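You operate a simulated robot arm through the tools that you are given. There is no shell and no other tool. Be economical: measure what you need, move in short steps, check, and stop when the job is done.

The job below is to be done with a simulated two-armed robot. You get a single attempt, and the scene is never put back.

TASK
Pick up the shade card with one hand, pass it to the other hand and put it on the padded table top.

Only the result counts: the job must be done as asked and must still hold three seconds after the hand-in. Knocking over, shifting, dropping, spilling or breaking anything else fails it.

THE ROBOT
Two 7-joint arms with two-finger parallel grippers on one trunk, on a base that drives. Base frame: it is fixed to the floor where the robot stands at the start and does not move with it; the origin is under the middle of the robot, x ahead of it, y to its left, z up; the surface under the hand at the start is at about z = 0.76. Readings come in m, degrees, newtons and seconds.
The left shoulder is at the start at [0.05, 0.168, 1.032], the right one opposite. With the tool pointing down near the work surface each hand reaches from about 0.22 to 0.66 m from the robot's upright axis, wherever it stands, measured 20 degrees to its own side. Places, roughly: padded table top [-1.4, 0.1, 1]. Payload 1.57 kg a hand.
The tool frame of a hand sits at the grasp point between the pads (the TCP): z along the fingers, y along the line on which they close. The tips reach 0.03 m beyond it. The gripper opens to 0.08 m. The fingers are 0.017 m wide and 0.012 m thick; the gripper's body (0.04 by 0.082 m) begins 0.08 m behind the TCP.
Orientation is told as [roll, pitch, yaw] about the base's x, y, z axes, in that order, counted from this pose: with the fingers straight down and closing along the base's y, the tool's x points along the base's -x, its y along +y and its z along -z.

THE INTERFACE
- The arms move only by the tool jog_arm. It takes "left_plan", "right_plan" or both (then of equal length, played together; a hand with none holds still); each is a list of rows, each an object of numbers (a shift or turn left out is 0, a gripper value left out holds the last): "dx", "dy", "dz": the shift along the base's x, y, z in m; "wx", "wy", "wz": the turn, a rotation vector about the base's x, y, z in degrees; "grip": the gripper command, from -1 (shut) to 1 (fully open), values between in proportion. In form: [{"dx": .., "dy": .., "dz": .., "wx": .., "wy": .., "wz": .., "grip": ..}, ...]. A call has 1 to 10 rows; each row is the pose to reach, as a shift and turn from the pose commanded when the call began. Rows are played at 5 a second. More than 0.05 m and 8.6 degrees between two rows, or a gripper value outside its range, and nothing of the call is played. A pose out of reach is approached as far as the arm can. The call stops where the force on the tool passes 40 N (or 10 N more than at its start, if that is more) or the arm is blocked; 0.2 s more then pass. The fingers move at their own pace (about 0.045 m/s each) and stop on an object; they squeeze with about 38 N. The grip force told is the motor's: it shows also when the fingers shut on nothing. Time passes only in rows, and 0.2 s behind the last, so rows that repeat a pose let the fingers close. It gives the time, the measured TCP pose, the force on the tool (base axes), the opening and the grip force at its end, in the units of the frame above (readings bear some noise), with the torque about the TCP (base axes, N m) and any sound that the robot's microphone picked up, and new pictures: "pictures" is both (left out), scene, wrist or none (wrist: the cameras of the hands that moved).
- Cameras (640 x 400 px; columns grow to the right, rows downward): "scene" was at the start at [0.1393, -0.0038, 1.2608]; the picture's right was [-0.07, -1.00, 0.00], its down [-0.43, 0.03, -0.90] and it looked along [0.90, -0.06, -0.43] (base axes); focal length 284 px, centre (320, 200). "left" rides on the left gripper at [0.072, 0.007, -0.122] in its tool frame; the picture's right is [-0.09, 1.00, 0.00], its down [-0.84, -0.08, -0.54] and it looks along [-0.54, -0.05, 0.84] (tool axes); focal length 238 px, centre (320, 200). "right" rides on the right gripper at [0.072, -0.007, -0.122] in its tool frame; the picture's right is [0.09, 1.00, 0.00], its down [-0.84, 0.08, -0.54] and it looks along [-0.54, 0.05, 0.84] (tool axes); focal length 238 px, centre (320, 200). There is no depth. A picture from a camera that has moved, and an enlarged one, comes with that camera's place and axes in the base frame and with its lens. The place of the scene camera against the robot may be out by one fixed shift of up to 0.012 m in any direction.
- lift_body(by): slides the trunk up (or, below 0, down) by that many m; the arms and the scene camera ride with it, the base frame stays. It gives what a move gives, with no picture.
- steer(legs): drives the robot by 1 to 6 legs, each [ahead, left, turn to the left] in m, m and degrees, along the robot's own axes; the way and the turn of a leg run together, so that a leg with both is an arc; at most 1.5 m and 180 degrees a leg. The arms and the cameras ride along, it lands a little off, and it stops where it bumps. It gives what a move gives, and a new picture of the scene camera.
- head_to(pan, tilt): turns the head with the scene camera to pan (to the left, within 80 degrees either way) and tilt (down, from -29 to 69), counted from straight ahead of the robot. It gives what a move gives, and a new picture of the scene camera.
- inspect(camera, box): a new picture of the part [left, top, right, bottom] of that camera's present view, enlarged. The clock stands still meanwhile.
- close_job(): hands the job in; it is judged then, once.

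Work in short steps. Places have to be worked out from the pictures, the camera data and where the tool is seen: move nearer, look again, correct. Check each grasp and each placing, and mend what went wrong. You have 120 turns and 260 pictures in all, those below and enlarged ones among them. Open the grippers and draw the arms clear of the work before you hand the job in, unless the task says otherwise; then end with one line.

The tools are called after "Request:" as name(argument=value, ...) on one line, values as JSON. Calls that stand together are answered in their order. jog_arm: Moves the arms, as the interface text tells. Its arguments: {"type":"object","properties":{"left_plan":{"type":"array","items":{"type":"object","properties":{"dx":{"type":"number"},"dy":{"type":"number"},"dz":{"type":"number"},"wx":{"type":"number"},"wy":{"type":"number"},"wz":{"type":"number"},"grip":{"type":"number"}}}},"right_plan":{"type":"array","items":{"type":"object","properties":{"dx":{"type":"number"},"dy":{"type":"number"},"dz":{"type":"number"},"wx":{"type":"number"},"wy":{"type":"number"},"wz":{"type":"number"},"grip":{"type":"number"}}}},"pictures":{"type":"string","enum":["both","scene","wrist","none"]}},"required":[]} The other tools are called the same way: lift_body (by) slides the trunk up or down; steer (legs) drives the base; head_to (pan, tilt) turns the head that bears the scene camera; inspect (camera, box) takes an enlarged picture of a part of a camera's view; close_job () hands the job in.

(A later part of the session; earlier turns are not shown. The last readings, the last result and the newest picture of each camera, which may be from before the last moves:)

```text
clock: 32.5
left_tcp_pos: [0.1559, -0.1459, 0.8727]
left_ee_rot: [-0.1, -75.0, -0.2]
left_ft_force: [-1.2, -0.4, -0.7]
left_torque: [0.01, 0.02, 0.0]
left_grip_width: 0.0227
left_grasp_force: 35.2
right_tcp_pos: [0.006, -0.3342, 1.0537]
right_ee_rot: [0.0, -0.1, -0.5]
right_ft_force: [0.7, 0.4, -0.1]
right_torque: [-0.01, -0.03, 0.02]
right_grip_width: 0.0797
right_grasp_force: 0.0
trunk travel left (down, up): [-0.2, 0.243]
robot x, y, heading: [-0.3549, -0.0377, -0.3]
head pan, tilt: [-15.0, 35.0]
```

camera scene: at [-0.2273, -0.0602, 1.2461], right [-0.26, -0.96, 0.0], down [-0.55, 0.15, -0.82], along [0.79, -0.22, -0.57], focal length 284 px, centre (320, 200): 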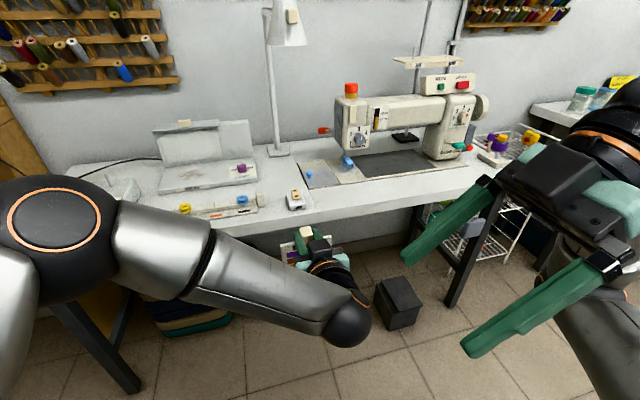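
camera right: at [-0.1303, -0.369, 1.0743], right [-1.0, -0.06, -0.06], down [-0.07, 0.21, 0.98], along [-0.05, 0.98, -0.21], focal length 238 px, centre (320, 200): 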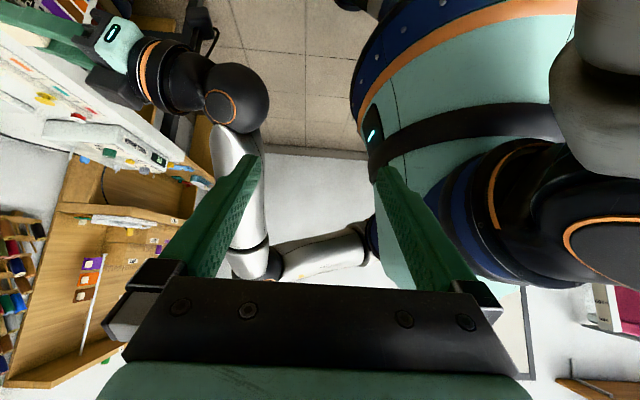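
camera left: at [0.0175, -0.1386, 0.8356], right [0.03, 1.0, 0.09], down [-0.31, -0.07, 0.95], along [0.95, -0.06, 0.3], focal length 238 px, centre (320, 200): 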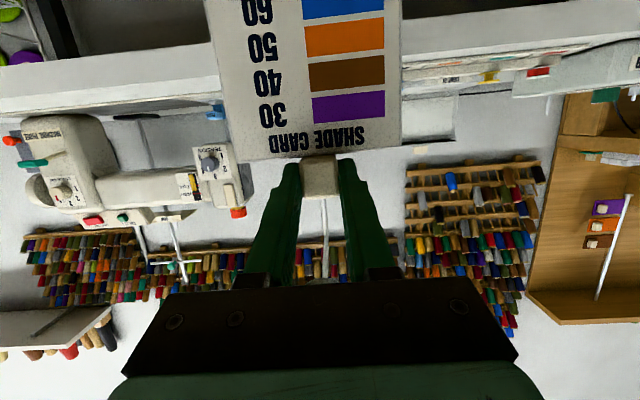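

The right hand is neutral again at about 0.37 m ahead. I lower it and try the opposite yaw of -80° to see whether that side is free.

Request:
jog_arm(right_plan=[{"wz": -8, "dz": -0.01}, {"wz": -16, "dz": -0.02}, {"wz": -24, "dz": -0.03}, {"wz": -32, "dz": -0.04}, {"wz": -40, "dz": -0.05}, {"wz": -48, "dz": -0.06}, {"wz": -56, "dz": -0.07}, {"wz": -64, "dz": -0.08}, {"wz": -72, "dz": -0.09}, {"wz": -80, "dz": -0.1}], pictures="scene")

```text
clock: 34.7
left_tcp_pos: [0.1549, -0.1458, 0.8737]
left_ee_rot: [0.0, -75.1, -0.3]
left_ft_force: [-1.3, -0.2, -0.8]
left_torque: [0.02, 0.01, -0.01]
left_grip_width: 0.0229
left_grasp_force: 35.0
right_tcp_pos: [0.007, -0.3325, 0.9525]
right_ee_rot: [-0.1, 0.0, -80.4]
right_ft_force: [-0.2, -0.1, -0.8]
right_torque: [0.0, 0.04, 0.0]
right_grip_width: 0.0801
right_grasp_force: 0.1
trunk travel left (down, up): [-0.2, 0.243]
robot x, y, heading: [-0.3589, -0.0391, -0.7]
head pan, tilt: [-15.0, 35.0]
camera scene: at [-0.2271, -0.0601, 1.2461], right [-0.26, -0.96, 0.0], down [-0.55, 0.15, -0.82], along [0.79, -0.22, -0.57], focal length 284 px, centre (320, 200)
```

scene: 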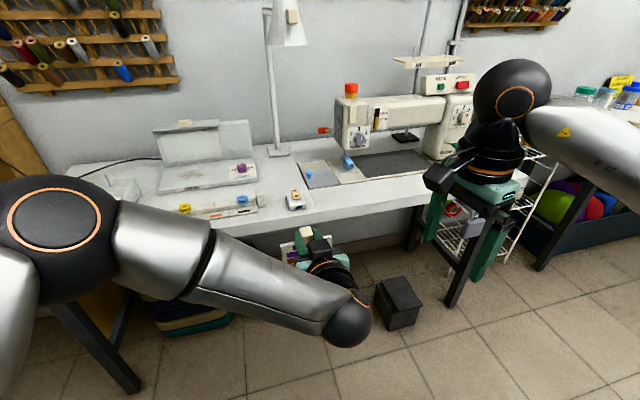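

The -80° yaw works fine here. I tilt 30° toward the card, complete the yaw, and move forward to stand beside the plate's right edge at a safe distance.

Request:
jog_arm(right_plan=[{"wx": 7.5, "wy": 0.65, "wz": -2.45, "dx": 0.03}, {"wx": 15, "wy": 1.3, "wz": -4.9, "dx": 0.06}, {"wx": 22.4, "wy": 1.95, "wz": -7.35, "dx": 0.09}, {"wx": 29.9, "wy": 2.6, "wz": -9.8, "dx": 0.12}, {"wx": 29.9, "wy": 2.6, "wz": -9.8, "dx": 0.15}, {"wx": 29.9, "wy": 2.6, "wz": -9.8, "dx": 0.165}], pictures="both")

```text
clock: 36.1
left_tcp_pos: [0.1531, -0.1461, 0.8727]
left_ee_rot: [0.0, -74.9, -0.2]
left_ft_force: [0.0, 0.0, -0.3]
left_torque: [-0.01, 0.02, -0.02]
left_grip_width: 0.0226
left_grasp_force: 35.7
right_tcp_pos: [0.1712, -0.3316, 0.9521]
right_ee_rot: [-0.2, 29.9, -90.6]
right_ft_force: [-0.1, 0.1, 0.5]
right_torque: [-0.02, -0.01, -0.01]
right_grip_width: 0.08
right_grasp_force: 0.0
trunk travel left (down, up): [-0.2, 0.243]
robot x, y, heading: [-0.3585, -0.039, -0.2]
head pan, tilt: [-15.0, 35.0]
camera scene: at [-0.227, -0.06, 1.2461], right [-0.26, -0.96, 0.0], down [-0.55, 0.15, -0.82], along [0.79, -0.22, -0.57], focal length 284 px, centre (320, 200)
camera right: at [0.1651, -0.3316, 1.0944], right [1.0, 0.07, 0.04], down [0.07, -1.0, 0.05], along [0.05, -0.05, -1.0], focal length 238 px, centre (320, 200)
```

scene: 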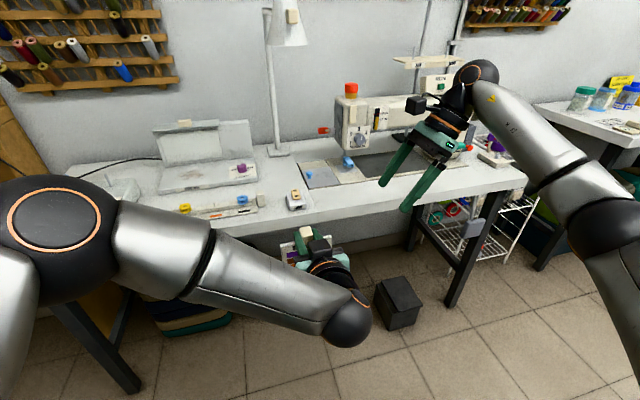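
right: 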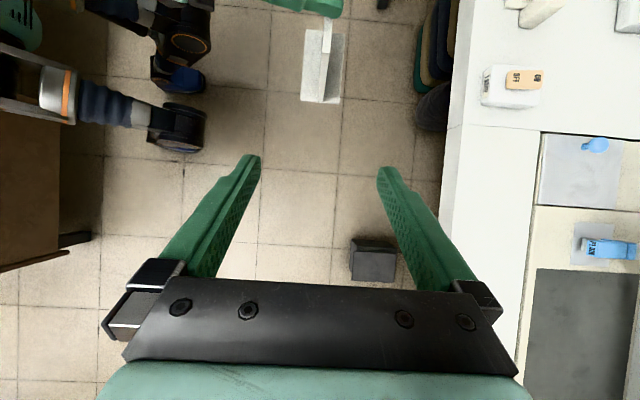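

The right wrist camera now looks straight down on the card. I zoom in to locate the plate line.

Request:
inspect(camera="right", box=[240, 0, 400, 100])

```text
4.00 times, centred on (320, 50) of right
camera zoom: at [0.1651, -0.3316, 1.0944], right [1.0, 0.07, 0.04], down [0.07, -1.0, 0.05], along [0.05, -0.05, -1.0], focal length 953 px, centre (320, 800)
```

zoom: 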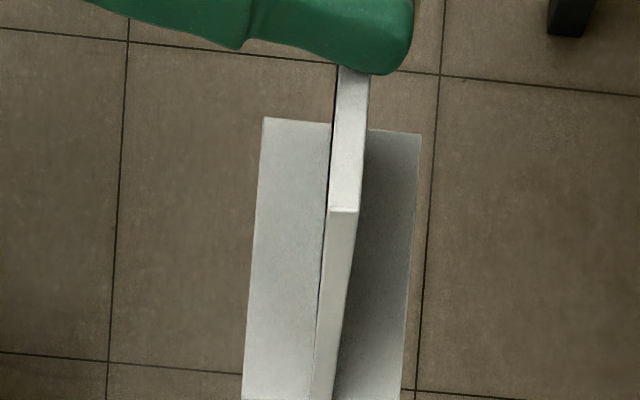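

The plate's top right corner is at about [0.172, -0.199, 0.854], 7 mm thick and square to y. I bring the right hand down along its finger direction to straddle that corner.

Request:
jog_arm(right_plan=[{"dx": 0.001, "dy": 0.035, "dz": -0.011}, {"dx": 0.001, "dy": 0.07, "dz": -0.022}, {"dx": 0.001, "dy": 0.1016, "dz": -0.034}, {"dx": 0.001, "dy": 0.114, "dz": -0.055}, {"dx": 0.001, "dy": 0.126, "dz": -0.076}, {"dx": 0.001, "dy": 0.136, "dz": -0.093}], pictures="both")

Request:
inspect(camera="right", box=[200, 50, 440, 200])

```text
clock: 37.5
left_tcp_pos: [0.1544, -0.1464, 0.8729]
left_ee_rot: [-0.1, -75.1, -0.3]
left_ft_force: [-0.6, -0.5, -1.0]
left_torque: [-0.02, -0.01, 0.03]
left_grip_width: 0.0229
left_grasp_force: 35.8
right_tcp_pos: [0.1717, -0.1959, 0.8604]
right_ee_rot: [-0.2, 30.1, -90.3]
right_ft_force: [-0.8, 0.7, 0.0]
right_torque: [-0.06, -0.01, 0.02]
right_grip_width: 0.08
right_grasp_force: 0.0
trunk travel left (down, up): [-0.2, 0.243]
robot x, y, heading: [-0.3598, -0.0407, -0.5]
head pan, tilt: [-15.0, 35.0]
camera scene: at [-0.2271, -0.06, 1.2461], right [-0.26, -0.96, 0.0], down [-0.55, 0.15, -0.82], along [0.79, -0.22, -0.57], focal length 284 px, centre (320, 200)
camera right: at [0.1658, -0.1951, 1.0021], right [1.0, 0.07, 0.04], down [0.07, -1.0, 0.05], along [0.05, -0.05, -1.0], focal length 238 px, centre (320, 200)
```

scene: 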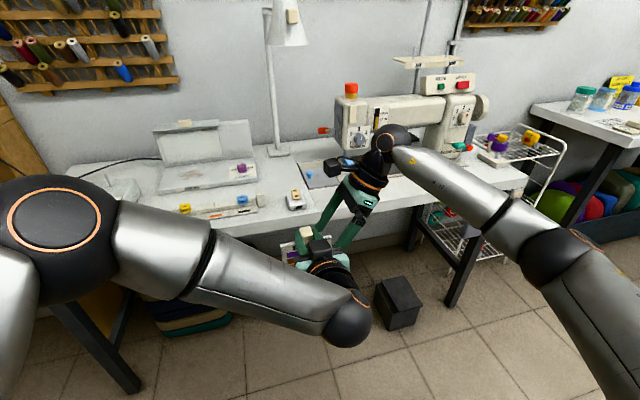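
right: 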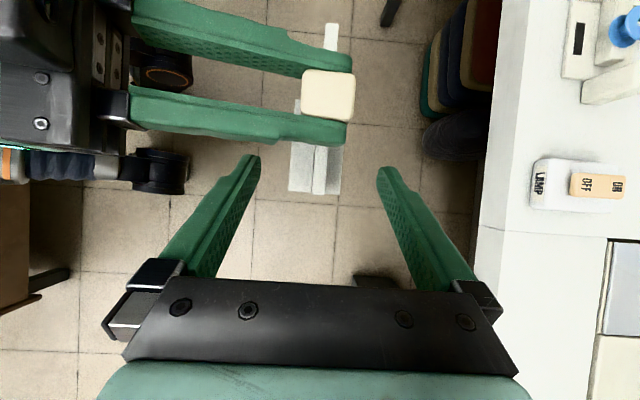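

```text
2.67 times, centred on (320, 125) of right
camera zoom: at [0.1658, -0.1951, 1.0021], right [1.0, 0.07, 0.04], down [0.07, -1.0, 0.05], along [0.05, -0.05, -1.0], focal length 636 px, centre (320, 400)
```

zoom: 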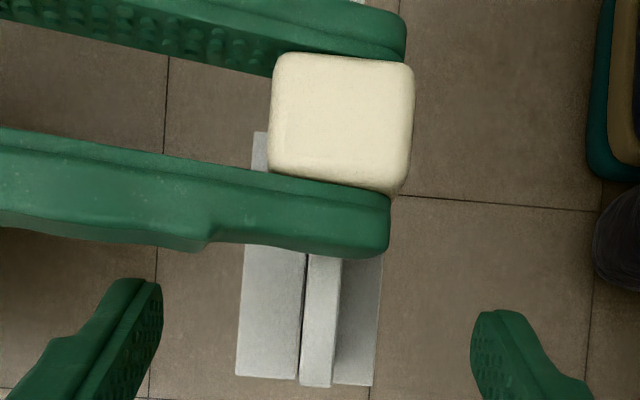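

Well centred around the plate corner with clearance to the left finger. I go 10 mm deeper and close the right gripper.

Request:
jog_arm(right_plan=[{"dy": 0.005, "dz": -0.009}, {"dy": 0.005, "dz": -0.009, "grip": -0.5}, {"dy": 0.005, "dz": -0.009, "grip": -1}, {"dy": 0.005, "dz": -0.009, "grip": -1}, {"dy": 0.005, "dz": -0.009, "grip": -1}, {"dy": 0.005, "dz": -0.009, "grip": -1}], pictures="wrist")

Request:
inspect(camera="right", box=[200, 50, 440, 200])

```text
clock: 38.9
left_tcp_pos: [0.1537, -0.147, 0.8735]
left_ee_rot: [-0.1, -74.9, -0.2]
left_ft_force: [3.2, -1.0, -1.4]
left_torque: [0.0, 0.04, 0.22]
left_grip_width: 0.0232
left_grasp_force: 36.2
right_tcp_pos: [0.1712, -0.1907, 0.8506]
right_ee_rot: [-0.2, 30.0, -90.3]
right_ft_force: [-3.7, 0.3, 0.8]
right_torque: [-0.03, -0.1, -0.1]
right_grip_width: 0.0077
right_grasp_force: 18.6
trunk travel left (down, up): [-0.2, 0.243]
robot x, y, heading: [-0.3593, -0.0375, -0.4]
head pan, tilt: [-15.0, 35.0]
camera right: at [0.1657, -0.1902, 0.9931], right [1.0, 0.07, 0.04], down [0.07, -1.0, 0.05], along [0.05, -0.05, -1.0], focal length 238 px, centre (320, 200)
```

right: 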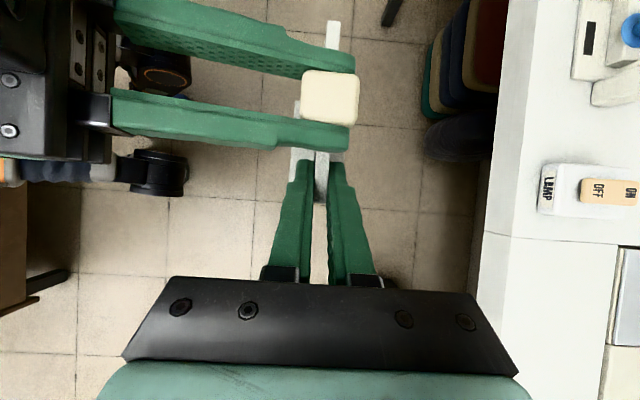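

```text
2.67 times, centred on (320, 125) of right
camera zoom: at [0.1657, -0.1902, 0.9931], right [1.0, 0.07, 0.04], down [0.07, -1.0, 0.05], along [0.05, -0.05, -1.0], focal length 636 px, centre (320, 400)
```

zoom: 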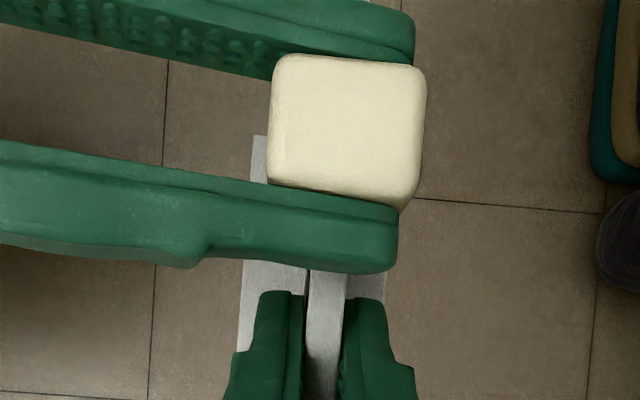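

The right fingers hold the plate at 7.7 mm. I let the squeeze settle, then open the left fingers.

Request:
jog_arm(right_plan=[{"grip": -1}, {"grip": -1}, {"grip": -1}], pictures="none")

Request:
jog_arm(left_plan=[{"grip": -0.2}, {"grip": 0.0}, {"grip": 0.1}, {"grip": 0.1}], pictures="both")

```text
clock: 39.7
left_tcp_pos: [0.1551, -0.1454, 0.8722]
left_ee_rot: [0.0, -75.0, -0.2]
left_ft_force: [5.2, -2.5, -1.5]
left_torque: [0.0, -0.04, 0.24]
left_grip_width: 0.023
left_grasp_force: 35.2
right_tcp_pos: [0.1715, -0.1908, 0.8507]
right_ee_rot: [-0.3, 30.1, -90.4]
right_ft_force: [-5.0, 2.4, 1.6]
right_torque: [-0.02, -0.09, -0.06]
right_grip_width: 0.0073
right_grasp_force: 26.4
trunk travel left (down, up): [-0.2, 0.243]
robot x, y, heading: [-0.3572, -0.0395, -0.3]
head pan, tilt: [-15.0, 35.0]
```

```text
clock: 40.7
left_tcp_pos: [0.1544, -0.1462, 0.873]
left_ee_rot: [-0.1, -74.9, -0.3]
left_ft_force: [0.1, -0.6, -0.3]
left_torque: [0.0, -0.03, 0.02]
left_grip_width: 0.0438
left_grasp_force: 0.0
right_tcp_pos: [0.172, -0.191, 0.8509]
right_ee_rot: [-0.1, 30.0, -90.4]
right_ft_force: [-1.1, -0.3, 0.4]
right_torque: [-0.01, -0.01, -0.01]
right_grip_width: 0.0074
right_grasp_force: 26.9
trunk travel left (down, up): [-0.2, 0.243]
robot x, y, heading: [-0.356, -0.0404, -0.3]
head pan, tilt: [-15.0, 35.0]
camera scene: at [-0.2271, -0.0601, 1.2461], right [-0.26, -0.96, 0.0], down [-0.55, 0.15, -0.82], along [0.79, -0.22, -0.57], focal length 284 px, centre (320, 200)
camera left: at [0.0175, -0.1386, 0.8361], right [0.03, 1.0, 0.09], down [-0.31, -0.08, 0.95], along [0.95, -0.06, 0.3], focal length 238 px, centre (320, 200)
```

scene: 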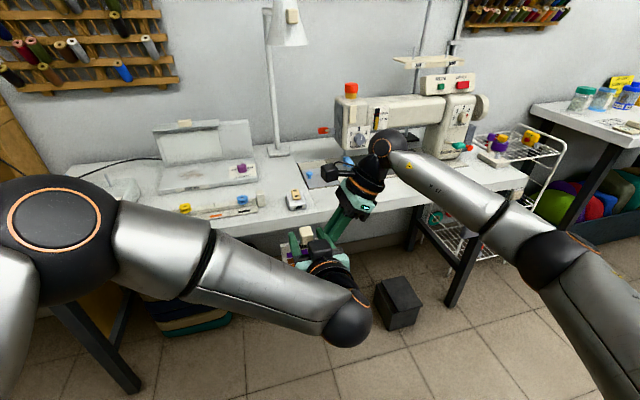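
left: 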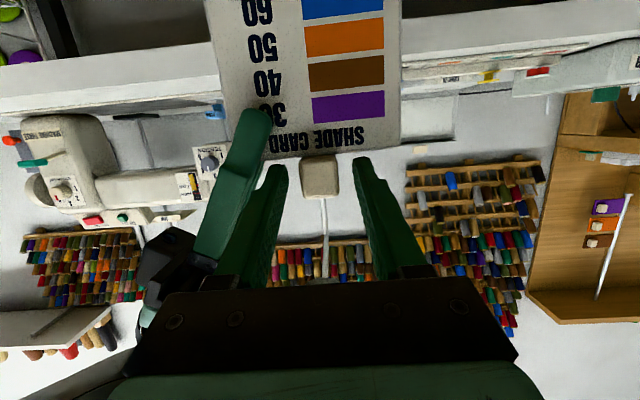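

The right hand alone holds the card steady. I withdraw the left hand straight back, then to the left.

Request:
jog_arm(left_plan=[{"dx": -0.02}, {"dx": -0.045}, {"dx": -0.07}, {"dx": -0.1}, {"dx": -0.12, "dy": 0.03}, {"dx": -0.13, "dy": 0.07}, {"dx": -0.13, "dy": 0.11}, {"dx": -0.13, "dy": 0.15}, {"dx": -0.13, "dy": 0.19}, {"dx": -0.13, "dy": 0.23}], pictures="scene")

```text
clock: 42.9
left_tcp_pos: [0.0369, 0.0736, 0.8612]
left_ee_rot: [-0.4, -74.9, 0.1]
left_ft_force: [0.0, -0.8, -0.4]
left_torque: [-0.01, 0.01, -0.04]
left_grip_width: 0.0441
left_grasp_force: 0.1
left hand out of reach, approached as far as the arm can: row 10
right_tcp_pos: [0.1721, -0.1914, 0.8502]
right_ee_rot: [-0.2, 30.0, -90.4]
right_ft_force: [-0.2, -0.5, 0.1]
right_torque: [0.0, -0.02, -0.01]
right_grip_width: 0.0075
right_grasp_force: 27.1
trunk travel left (down, up): [-0.2, 0.243]
robot x, y, heading: [-0.3599, -0.0406, -0.7]
head pan, tilt: [-15.0, 35.0]
camera scene: at [-0.2266, -0.0592, 1.246], right [-0.26, -0.96, 0.0], down [-0.55, 0.15, -0.82], along [0.79, -0.22, -0.57], focal length 284 px, centre (320, 200)
```

scene: 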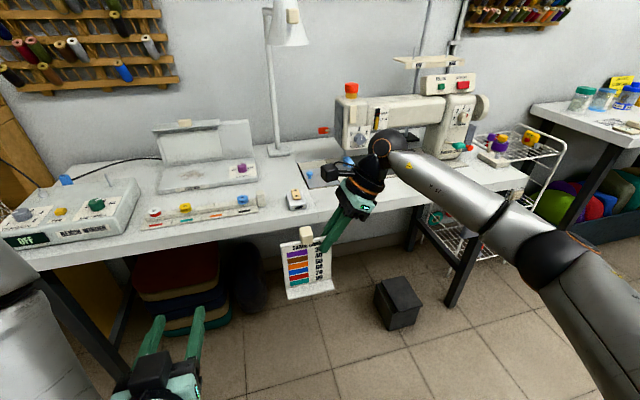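

The card hangs upright in the right hand, so the handover is done. I raise the trunk, pull the right hand in a bit, and turn left 90° in place to view the padded table.

Request:
lift_body(by=0.2)

Request:
jog_arm(right_plan=[{"dx": -0.03, "dz": 0.01}, {"dx": -0.06, "dz": 0.02}, {"dx": -0.09, "dz": 0.03}, {"dx": -0.12, "dz": 0.04}], pictures="none")

Request:
steer(legs=[[0.05, 0, 0], [0, 0, 60]])

Request:
head_to(pan=80, tilt=25)

```text
clock: 45.0
left_tcp_pos: [0.0365, 0.0712, 1.0625]
left_ee_rot: [0.0, -74.9, -0.2]
left_ft_force: [0.4, 0.4, 0.8]
left_torque: [0.02, 0.02, -0.03]
left_grip_width: 0.0438
left_grasp_force: 0.2
right_tcp_pos: [0.172, -0.1903, 1.051]
right_ee_rot: [-0.2, 30.0, -90.3]
right_ft_force: [0.2, 0.1, -0.6]
right_torque: [0.0, 0.02, -0.02]
right_grip_width: 0.0076
right_grasp_force: 26.2
trunk travel left (down, up): [-0.4, 0.043]
robot x, y, heading: [-0.3573, -0.0431, -0.3]
head pan, tilt: [-15.0, 35.0]
```

```text
clock: 46.0
left_tcp_pos: [0.037, 0.0723, 1.0624]
left_ee_rot: [-0.1, -75.0, -0.3]
left_ft_force: [0.6, -0.1, -0.5]
left_torque: [0.0, 0.01, 0.0]
left_grip_width: 0.0439
left_grasp_force: 0.0
right_tcp_pos: [0.051, -0.1921, 1.0917]
right_ee_rot: [-0.1, 29.9, -90.5]
right_ft_force: [-0.3, 0.2, -1.1]
right_torque: [0.01, -0.02, 0.03]
right_grip_width: 0.0074
right_grasp_force: 26.1
trunk travel left (down, up): [-0.4, 0.043]
robot x, y, heading: [-0.3595, -0.037, -0.4]
head pan, tilt: [-15.0, 35.0]
```

```text
clock: 49.6
left_tcp_pos: [-0.2065, 0.3609, 1.0624]
left_ee_rot: [-0.2, -75.0, 59.6]
left_ft_force: [-0.3, 0.0, -0.2]
left_torque: [-0.01, 0.0, 0.02]
left_grip_width: 0.0438
left_grasp_force: 0.1
right_tcp_pos: [0.03, 0.2396, 1.0915]
right_ee_rot: [-0.2, 30.0, -30.7]
right_ft_force: [1.2, 0.0, -0.2]
right_torque: [-0.01, 0.0, -0.04]
right_grip_width: 0.0
right_grasp_force: 21.1
trunk travel left (down, up): [-0.4, 0.043]
robot x, y, heading: [-0.3096, -0.038, 59.3]
head pan, tilt: [-15.0, 35.0]
camera scene: at [-0.2188, 0.0593, 1.4461], right [0.7, -0.71, 0.0], down [-0.41, -0.4, -0.82], along [0.59, 0.57, -0.57], focal length 284 px, centre (320, 200)
```

scene: 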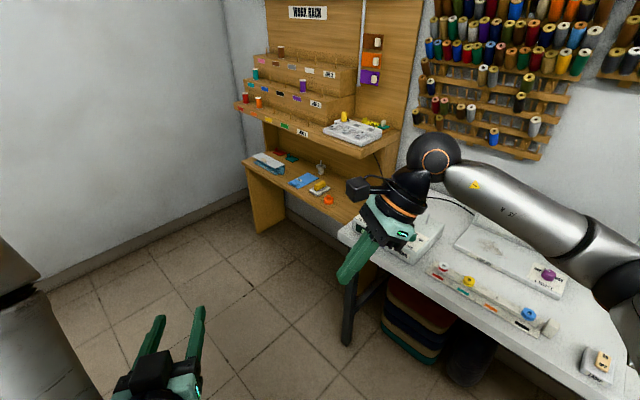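

```text
clock: 51.3
left_tcp_pos: [-0.2061, 0.3598, 1.0627]
left_ee_rot: [-0.1, -75.0, 59.5]
left_ft_force: [-0.5, 0.4, 0.7]
left_torque: [-0.03, -0.01, -0.01]
left_grip_width: 0.0441
left_grasp_force: 0.0
right_tcp_pos: [0.0292, 0.2397, 1.0925]
right_ee_rot: [-0.2, 29.9, -30.7]
right_ft_force: [-0.3, -0.3, 0.0]
right_torque: [0.0, -0.01, 0.03]
right_grip_width: 0.0
right_grasp_force: 21.6
trunk travel left (down, up): [-0.4, 0.043]
robot x, y, heading: [-0.3109, -0.0371, 59.5]
head pan, tilt: [80.0, 25.0]
camera scene: at [-0.3516, 0.0576, 1.4618], right [0.65, 0.76, 0.0], down [0.32, -0.28, -0.91], along [-0.69, 0.59, -0.42], focal length 284 px, centre (320, 200)
```

scene: 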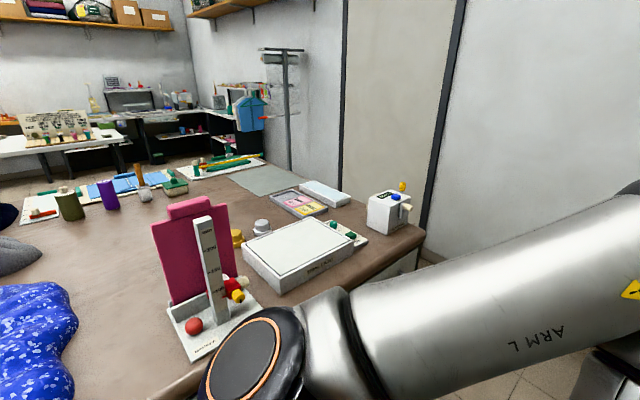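

The right gripper reads width 0, so the card slipped out during the drive and turn. I look around on the floor to find it.

Request:
head_to(pan=-40, tilt=60)

Request:
head_to(pan=10, tilt=62)

```text
clock: 53.3
left_tcp_pos: [-0.2061, 0.3593, 1.0627]
left_ee_rot: [-0.1, -75.0, 59.5]
left_ft_force: [-0.7, 0.2, -0.2]
left_torque: [-0.02, 0.02, -0.01]
left_grip_width: 0.044
left_grasp_force: 0.0
right_tcp_pos: [0.03, 0.2405, 1.0922]
right_ee_rot: [-0.3, 30.0, -30.6]
right_ft_force: [0.8, -0.4, 0.8]
right_torque: [0.04, -0.03, -0.01]
right_grip_width: 0.0
right_grasp_force: 21.4
trunk travel left (down, up): [-0.4, 0.043]
robot x, y, heading: [-0.3123, -0.0394, 59.1]
head pan, tilt: [-40.0, 60.0]
camera scene: at [-0.2188, 0.0198, 1.4118], right [0.33, -0.94, 0.0], down [-0.82, -0.29, -0.5], along [0.47, 0.17, -0.87], focal length 284 px, centre (320, 200)
```

scene: 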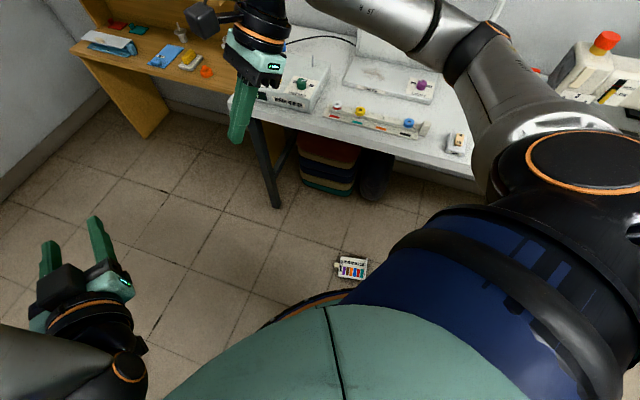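

```text
clock: 54.5
left_tcp_pos: [-0.2063, 0.3596, 1.0628]
left_ee_rot: [0.0, -75.0, 59.4]
left_ft_force: [0.3, 0.0, 0.1]
left_torque: [-0.02, 0.01, -0.01]
left_grip_width: 0.0438
left_grasp_force: 0.0
right_tcp_pos: [0.0297, 0.2408, 1.0903]
right_ee_rot: [-0.2, 29.9, -30.8]
right_ft_force: [-0.1, 0.8, -0.7]
right_torque: [-0.01, 0.0, -0.02]
right_grip_width: 0.0
right_grasp_force: 21.2
trunk travel left (down, up): [-0.4, 0.043]
robot x, y, heading: [-0.3105, -0.0418, 59.6]
head pan, tilt: [10.0, 62.0]
camera scene: at [-0.259, 0.0578, 1.4095], right [0.94, -0.35, 0.0], down [-0.31, -0.83, -0.47], along [0.17, 0.44, -0.88], focal length 284 px, centre (320, 200)
```

scene: 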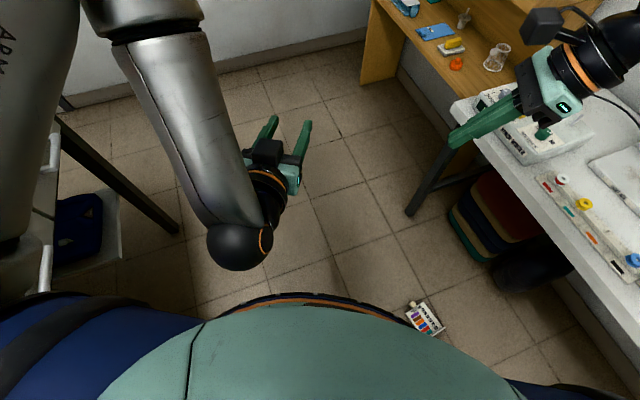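

The card lies face up on the floor near [0.24, 0.015]. I look through both wrist cameras to see it and the robot's base.

Request:
inspect(camera="right", box=[0, 0, 640, 400])

Request:
inspect(camera="left", box=[0, 0, 640, 400])

Request:
inspect(camera="scene", box=[380, 280, 476, 340])

```text
1.00 times, centred on (320, 200) of right (not enlarged: the box is as wide or as high as the picture)
camera zoom: at [0.0255, 0.2351, 1.2334], right [0.44, 0.9, 0.04], down [0.9, -0.44, 0.05], along [0.06, 0.02, -1.0], focal length 238 px, centre (320, 200)
```

zoom: 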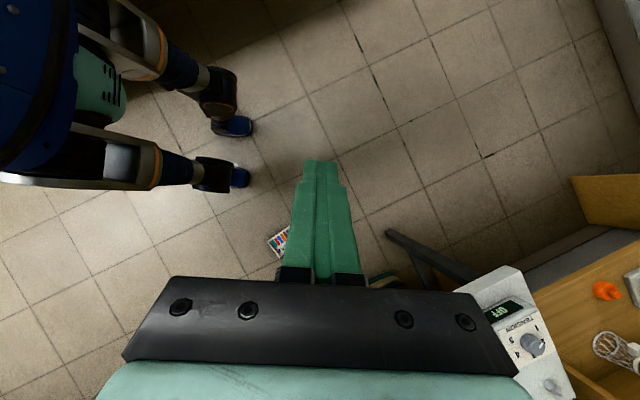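

```text
1.00 times, centred on (320, 200) of left (not enlarged: the box is as wide or as high as the picture)
camera zoom: at [-0.2819, 0.2455, 1.0257], right [-0.85, 0.53, 0.09], down [-0.09, -0.3, 0.95], along [0.53, 0.79, 0.3], focal length 238 px, centre (320, 200)
```

zoom: 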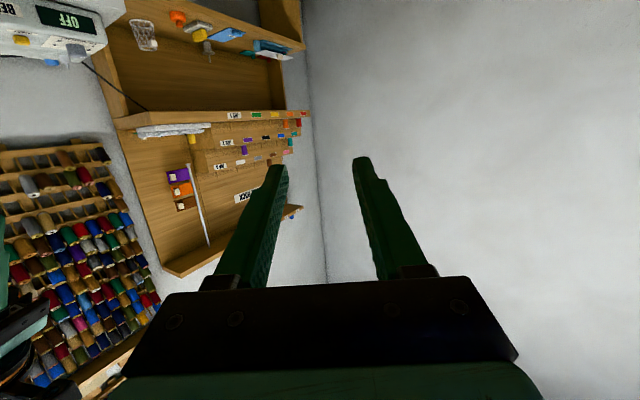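

```text
6.67 times, centred on (428, 310) of scene
camera zoom: at [-0.259, 0.0578, 1.4095], right [0.94, -0.35, 0.0], down [-0.31, -0.83, -0.47], along [0.17, 0.44, -0.88], focal length 1890 px, centre (-400, -533)
```

zoom: 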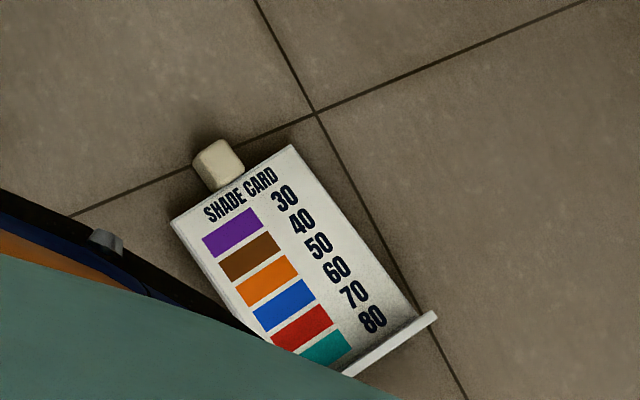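

The card lies on its back with its foot edge standing up at about [0.25, -0.05] and the tab toward +y. The robot's feet are narrow, so floor reach in front is possible. I turn back to heading 15°, which is square to the card, and move a little closer.

Request:
steer(legs=[[0, 0, -44.5], [0.12, 0, 0]])

Request:
jog_arm(right_plan=[{"wx": -1.4, "wy": -2.4, "wz": 7.3}, {"wx": -2.8, "wy": -4.8, "wz": 14.6}, {"wx": -4.2, "wy": -7.2, "wz": 21.9}, {"wx": -5.5, "wy": -9.6, "wz": 29.2}, {"wx": -6.9, "wy": -12.0, "wz": 36.5}, {"wx": -8.3, "wy": -14.4, "wz": 43.85}], pictures="none")

Request:
jog_arm(right_plan=[{"wx": -1.4, "wy": -2.4, "wz": 7.3, "grip": 1}, {"wx": -2.8, "wy": -4.8, "wz": 14.6}, {"wx": -4.2, "wy": -7.2, "wz": 21.9}, {"wx": -5.5, "wy": -9.6, "wz": 29.2}, {"wx": -6.9, "wy": -12.0, "wz": 36.5}, {"wx": -8.3, "wy": -14.4, "wz": 43.85}], pictures="both")

```text
clock: 57.7
left_tcp_pos: [0.1573, 0.2093, 1.0617]
left_ee_rot: [0.0, -74.9, 15.7]
left_ft_force: [0.0, -0.1, -0.4]
left_torque: [-0.03, 0.0, 0.01]
left_grip_width: 0.0439
left_grasp_force: 0.1
right_tcp_pos: [0.245, -0.0408, 1.0909]
right_ee_rot: [-0.2, 30.0, -74.4]
right_ft_force: [0.1, 0.4, -0.3]
right_torque: [-0.01, 0.01, -0.03]
right_grip_width: 0.0
right_grasp_force: 21.0
trunk travel left (down, up): [-0.4, 0.043]
robot x, y, heading: [-0.1965, -0.0066, 15.7]
head pan, tilt: [10.0, 62.0]
camera scene: at [-0.0893, 0.0343, 1.4094], right [0.43, -0.9, 0.0], down [-0.8, -0.38, -0.47], along [0.42, 0.2, -0.88], focal length 284 px, centre (320, 200)
```

scene: 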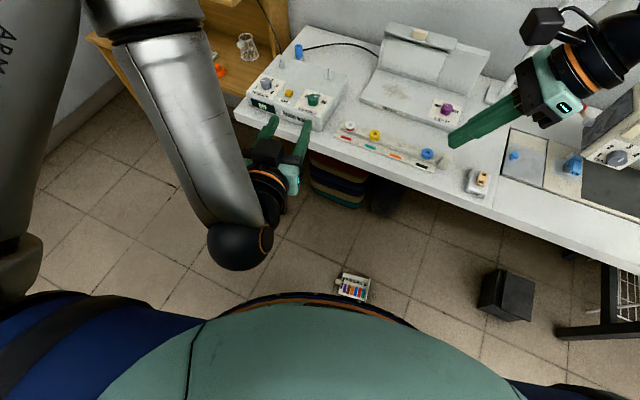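

```text
clock: 59.1
left_tcp_pos: [0.1567, 0.2094, 1.0625]
left_ee_rot: [0.0, -75.0, 15.7]
left_ft_force: [0.2, 0.1, 0.0]
left_torque: [-0.01, 0.02, -0.01]
left_grip_width: 0.0442
left_grasp_force: 0.0
right_tcp_pos: [0.2437, -0.0402, 1.0917]
right_ee_rot: [6.1, 14.8, -27.8]
right_ft_force: [0.6, -0.2, 0.0]
right_torque: [0.0, 0.02, -0.01]
right_grip_width: 0.0004
right_grasp_force: 21.5
trunk travel left (down, up): [-0.4, 0.043]
robot x, y, heading: [-0.1955, -0.0062, 15.7]
head pan, tilt: [10.0, 62.0]
```

```text
clock: 60.5
left_tcp_pos: [0.1552, 0.2092, 1.0634]
left_ee_rot: [-0.1, -75.0, 15.7]
left_ft_force: [0.1, 0.3, -0.2]
left_torque: [0.01, -0.01, -0.01]
left_grip_width: 0.0441
left_grasp_force: 0.1
right_tcp_pos: [0.2435, -0.0392, 1.0905]
right_ee_rot: [-0.6, 0.0, 15.6]
right_ft_force: [0.5, -1.1, -0.7]
right_torque: [-0.02, 0.01, -0.03]
right_grip_width: 0.08
right_grasp_force: 0.0
trunk travel left (down, up): [-0.4, 0.043]
robot x, y, heading: [-0.1929, -0.0062, 15.3]
head pan, tilt: [10.0, 62.0]
camera scene: at [-0.0904, 0.0341, 1.4095], right [0.43, -0.9, 0.0], down [-0.8, -0.38, -0.47], along [0.42, 0.2, -0.88], focal length 284 px, centre (320, 200)
camera right: at [0.1762, -0.0653, 1.2141], right [-0.36, 0.93, -0.01], down [0.78, 0.3, 0.54], along [0.51, 0.19, -0.84], focal length 238 px, centre (320, 200)
```

scene: 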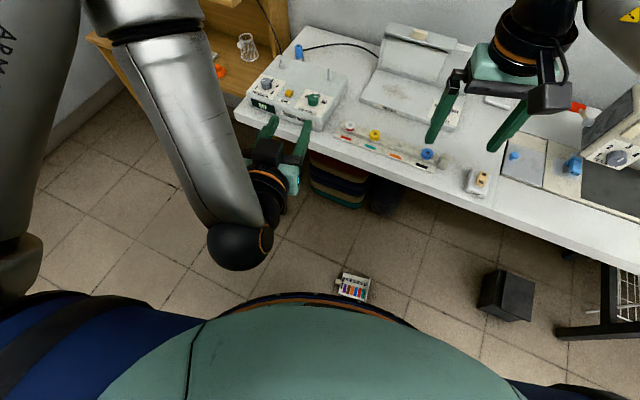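
right: 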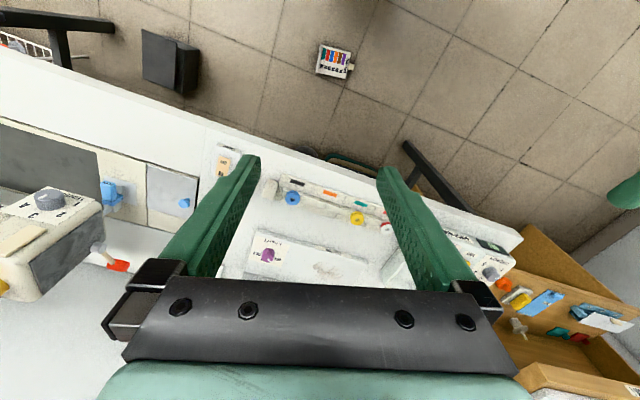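

Both cameras agree that the card centre is near [0.215, 0.008] on the floor, well short of the bench edge at x≈0.35. I lower the trunk fully and take a closer look from the right hand.

Request:
lift_body(by=-0.4)

Request:
jog_arm(right_plan=[{"dz": -0.04, "dx": -0.01}, {"dz": -0.08, "dx": -0.02}, {"dz": -0.12, "dx": -0.03}, {"dz": -0.16, "dx": -0.03}, {"dz": -0.2, "dx": -0.03}, {"dz": -0.24, "dx": -0.03}, {"dz": -0.28, "dx": -0.03}], pictures="both")

```text
clock: 64.4
left_tcp_pos: [0.156, 0.2086, 0.6627]
left_ee_rot: [-0.2, -75.0, 15.7]
left_ft_force: [-0.7, -0.3, -0.1]
left_torque: [-0.02, 0.03, 0.0]
left_grip_width: 0.0439
left_grasp_force: 0.0
right_tcp_pos: [0.2443, -0.0398, 0.6899]
right_ee_rot: [-0.5, 0.0, 15.4]
right_ft_force: [-0.5, -1.0, 0.0]
right_torque: [0.01, -0.01, -0.01]
right_grip_width: 0.0799
right_grasp_force: 0.0
trunk travel left (down, up): [0.0, 0.443]
robot x, y, heading: [-0.1897, -0.0089, 15.7]
head pan, tilt: [10.0, 62.0]
```

```text
clock: 66.0
left_tcp_pos: [0.157, 0.2093, 0.6627]
left_ee_rot: [-0.1, -75.0, 15.6]
left_ft_force: [0.1, 0.9, 0.8]
left_torque: [0.0, -0.01, 0.0]
left_grip_width: 0.044
left_grasp_force: 0.0
right_tcp_pos: [0.2149, -0.0404, 0.4119]
right_ee_rot: [-0.5, -0.1, 15.4]
right_ft_force: [-0.2, 0.1, -0.4]
right_torque: [-0.02, 0.0, 0.0]
right_grip_width: 0.08
right_grasp_force: 0.1
trunk travel left (down, up): [0.0, 0.443]
robot x, y, heading: [-0.1946, -0.0126, 15.5]
head pan, tilt: [10.0, 62.0]
camera scene: at [-0.0904, 0.034, 1.0095], right [0.43, -0.9, 0.0], down [-0.8, -0.38, -0.47], along [0.42, 0.2, -0.88], focal length 284 px, centre (320, 200)
camera right: at [0.1465, -0.0657, 0.5341], right [-0.35, 0.94, -0.01], down [0.78, 0.3, 0.54], along [0.51, 0.19, -0.84], focal length 238 px, centre (320, 200)
```

scene: 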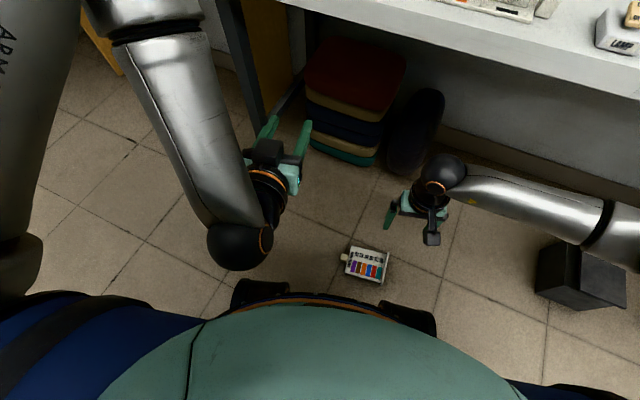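
right: 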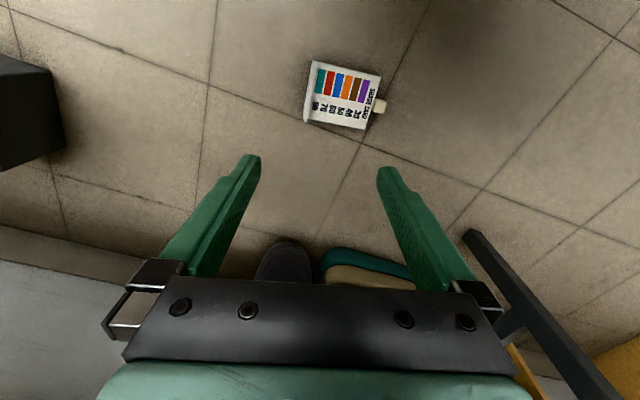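

The arm reaches down well from here. I zoom on the card to plan the grasp on the standing foot edge.

Request:
inspect(camera="right", box=[280, 40, 408, 140])

Request:
inspect(camera="scene", box=[320, 180, 480, 300])

```text
4.00 times, centred on (344, 90) of right
camera zoom: at [0.1465, -0.0657, 0.5341], right [-0.35, 0.94, -0.01], down [0.78, 0.3, 0.54], along [0.51, 0.19, -0.84], focal length 953 px, centre (224, 640)
```

zoom: 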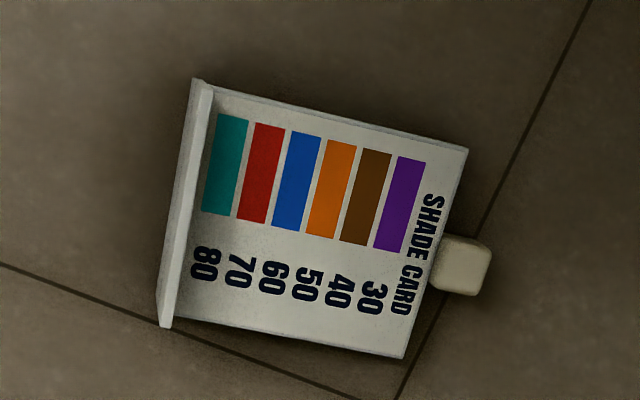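

```text
3.33 times, centred on (400, 240) of scene
camera zoom: at [-0.0904, 0.034, 1.0095], right [0.43, -0.9, 0.0], down [-0.8, -0.38, -0.47], along [0.42, 0.2, -0.88], focal length 945 px, centre (53, 67)
```

zoom: 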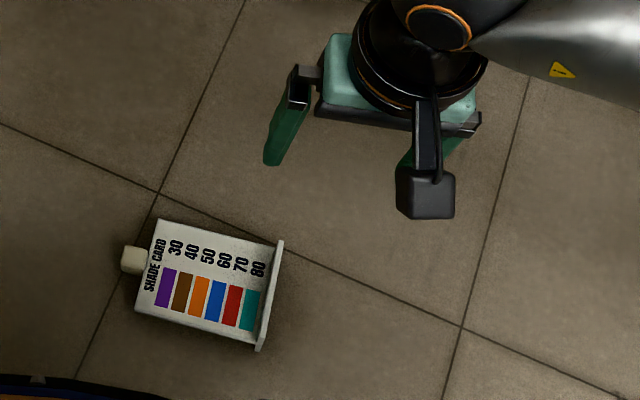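

The foot's top edge is centred near [0.221, -0.06]. I turn the hand square to it and lower to a hover for a second look.

Request:
jog_arm(right_plan=[{"dx": 0.002, "dy": -0.007, "dz": -0.04, "wz": -2, "grip": 0.4}, {"dx": 0.004, "dy": -0.014, "dz": -0.08, "wz": -4}, {"dx": 0.006, "dy": -0.02, "dz": -0.12, "wz": -6.5}, {"dx": 0.006, "dy": -0.02, "dz": -0.16, "wz": -6.5}, {"dx": 0.006, "dy": -0.02, "dz": -0.2, "wz": -6.5}, {"dx": 0.006, "dy": -0.02, "dz": -0.23, "wz": -6.5}], pictures="both")

Request:
inspect(camera="right", box=[220, 30, 460, 180])

```text
clock: 67.4
left_tcp_pos: [0.1564, 0.2099, 0.662]
left_ee_rot: [-0.1, -75.0, 15.7]
left_ft_force: [0.0, 0.4, 0.1]
left_torque: [0.02, -0.03, 0.03]
left_grip_width: 0.0442
left_grasp_force: 0.0
right_tcp_pos: [0.221, -0.0601, 0.1811]
right_ee_rot: [-0.4, -0.1, 9.0]
right_ft_force: [-0.2, 0.0, -0.7]
right_torque: [0.03, 0.03, -0.01]
right_grip_width: 0.0561
right_grasp_force: 0.1
trunk travel left (down, up): [0.0, 0.443]
robot x, y, heading: [-0.195, -0.0062, 15.6]
head pan, tilt: [10.0, 62.0]
camera scene: at [-0.0904, 0.034, 1.0095], right [0.43, -0.9, 0.0], down [-0.8, -0.38, -0.47], along [0.42, 0.2, -0.88], focal length 284 px, centre (320, 200)
camera right: at [0.1503, -0.0773, 0.3038], right [-0.25, 0.97, -0.01], down [0.81, 0.21, 0.54], along [0.53, 0.13, -0.84], focal length 238 px, centre (320, 200)
```

scene: 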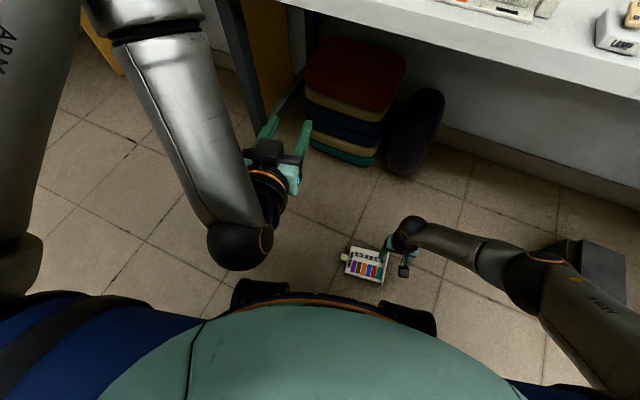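
right: 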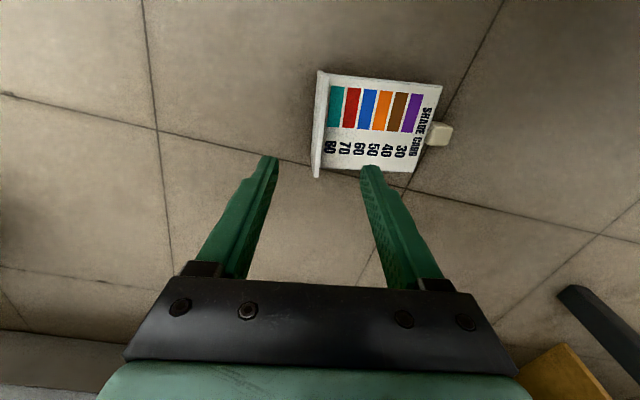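

```text
2.67 times, centred on (340, 105) of right
camera zoom: at [0.1503, -0.0773, 0.3038], right [-0.25, 0.97, -0.01], down [0.81, 0.21, 0.54], along [0.53, 0.13, -0.84], focal length 636 px, centre (267, 453)
```

zoom: 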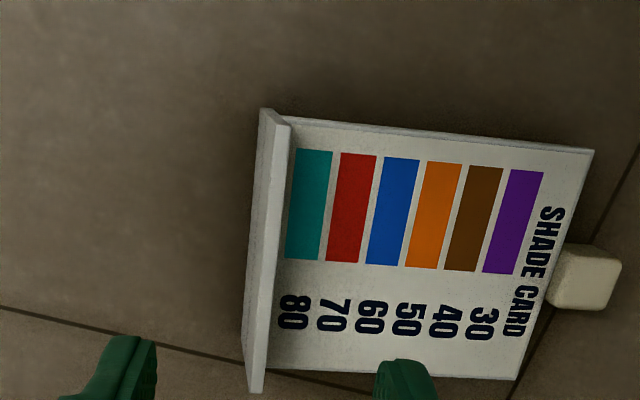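

The arm reaches low enough. Foot centre is at [0.223, -0.061] and square to the hand; I descend to TCP z=0.078 and check.

Request:
jog_arm(right_plan=[{"dx": 0.002, "dy": -0.001, "dz": -0.03}, {"dx": 0.002, "dy": -0.001, "dz": -0.06}, {"dx": 0.002, "dy": -0.001, "dz": -0.085}, {"dx": 0.002, "dy": -0.001, "dz": -0.103}], pictures="wrist")

Request:
inspect(camera="scene", box=[320, 200, 448, 300])

```text
clock: 68.4
left_tcp_pos: [0.1571, 0.2099, 0.6616]
left_ee_rot: [-0.1, -74.9, 15.8]
left_ft_force: [0.0, -0.3, -1.6]
left_torque: [0.01, 0.0, 0.0]
left_grip_width: 0.0443
left_grasp_force: 0.0
right_tcp_pos: [0.2111, -0.0663, 0.1448]
right_ee_rot: [-0.5, -0.8, 8.6]
right_ft_force: [0.1, 0.3, -0.4]
right_torque: [0.01, -0.06, -0.03]
right_grip_width: 0.056
right_grasp_force: 0.1
right hand out of reach, approached as far as the arm can: row 1, 2, 3, 4
trunk travel left (down, up): [0.0, 0.443]
robot x, y, heading: [-0.1937, -0.0046, 15.6]
head pan, tilt: [10.0, 62.0]
camera right: at [0.1406, -0.0834, 0.2661], right [-0.24, 0.97, -0.01], down [0.81, 0.21, 0.55], along [0.54, 0.13, -0.83], focal length 238 px, centre (320, 200)
```

right: 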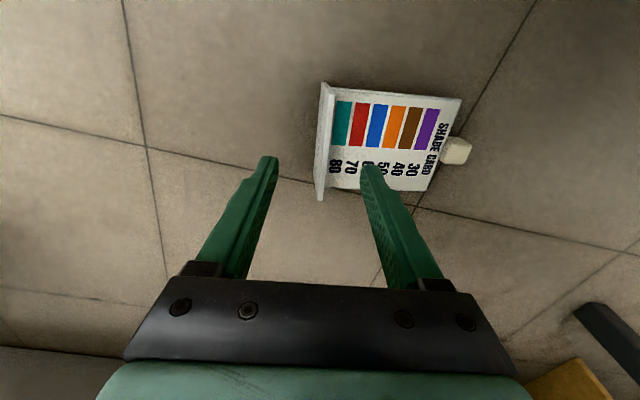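

```text
4.00 times, centred on (384, 250) of scene
camera zoom: at [-0.0894, 0.0346, 1.0102], right [0.43, -0.9, 0.0], down [-0.8, -0.38, -0.47], along [0.42, 0.2, -0.88], focal length 1134 px, centre (64, 0)
```

zoom: 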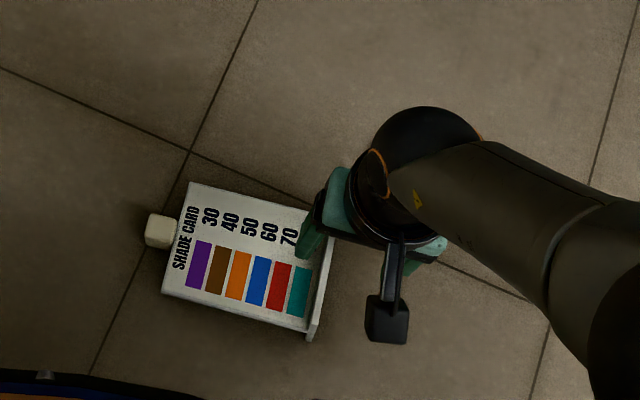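

The hand is a bit too far ahead to get lower: at this offset it bottoms out at z≈0.145. I shift the right hand toward the robot's right side, raise the left arm out of the way, and then drive so the card's foot lies beside the right leg.

Request:
jog_arm(right_plan=[{"dz": 0.04}, {"dz": 0.08, "dx": -0.02, "dy": -0.03}, {"dz": 0.1, "dx": -0.05, "dy": -0.065}, {"dz": 0.1, "dx": -0.08, "dy": -0.1}, {"dz": 0.1, "dx": -0.105, "dy": -0.14}, {"dz": 0.1, "dx": -0.13, "dy": -0.175}, {"dz": 0.1, "dx": -0.15, "dy": -0.21}], left_plan=[{"dz": 0.04}, {"dz": 0.08}, {"dz": 0.12}, {"dz": 0.16}, {"dz": 0.2}, {"dz": 0.24}, {"dz": 0.28}], pictures="both")

Request:
head_to(pan=-20, tilt=69)

```text
refused: row 2 steps farther than a row can; nothing moved
```

```text
clock: 69.3
left_tcp_pos: [0.1562, 0.2101, 0.6626]
left_ee_rot: [-0.2, -75.0, 15.9]
left_ft_force: [0.4, -0.6, -0.1]
left_torque: [-0.03, -0.03, -0.02]
left_grip_width: 0.044
left_grasp_force: 0.1
right_tcp_pos: [0.2128, -0.0651, 0.1462]
right_ee_rot: [-0.4, -0.9, 8.9]
right_ft_force: [0.8, 0.1, 0.8]
right_torque: [0.03, -0.01, 0.01]
right_grip_width: 0.0561
right_grasp_force: 0.0
trunk travel left (down, up): [0.0, 0.443]
robot x, y, heading: [-0.1962, -0.0087, 15.4]
head pan, tilt: [-20.0, 68.8]
camera scene: at [-0.0925, 0.0025, 1.0027], right [-0.08, -1.0, 0.0], down [-0.93, 0.07, -0.36], along [0.36, -0.03, -0.93], focal length 284 px, centre (320, 200)
```

scene: 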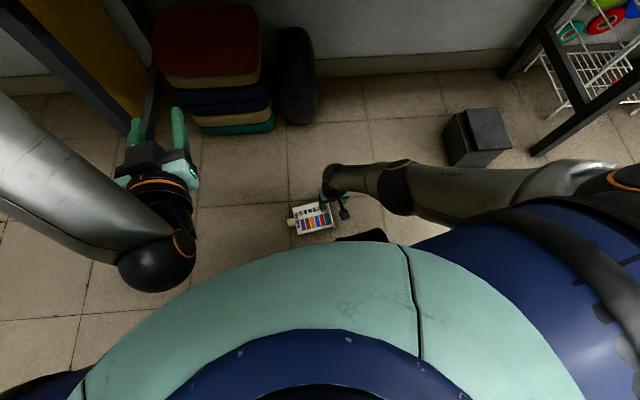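

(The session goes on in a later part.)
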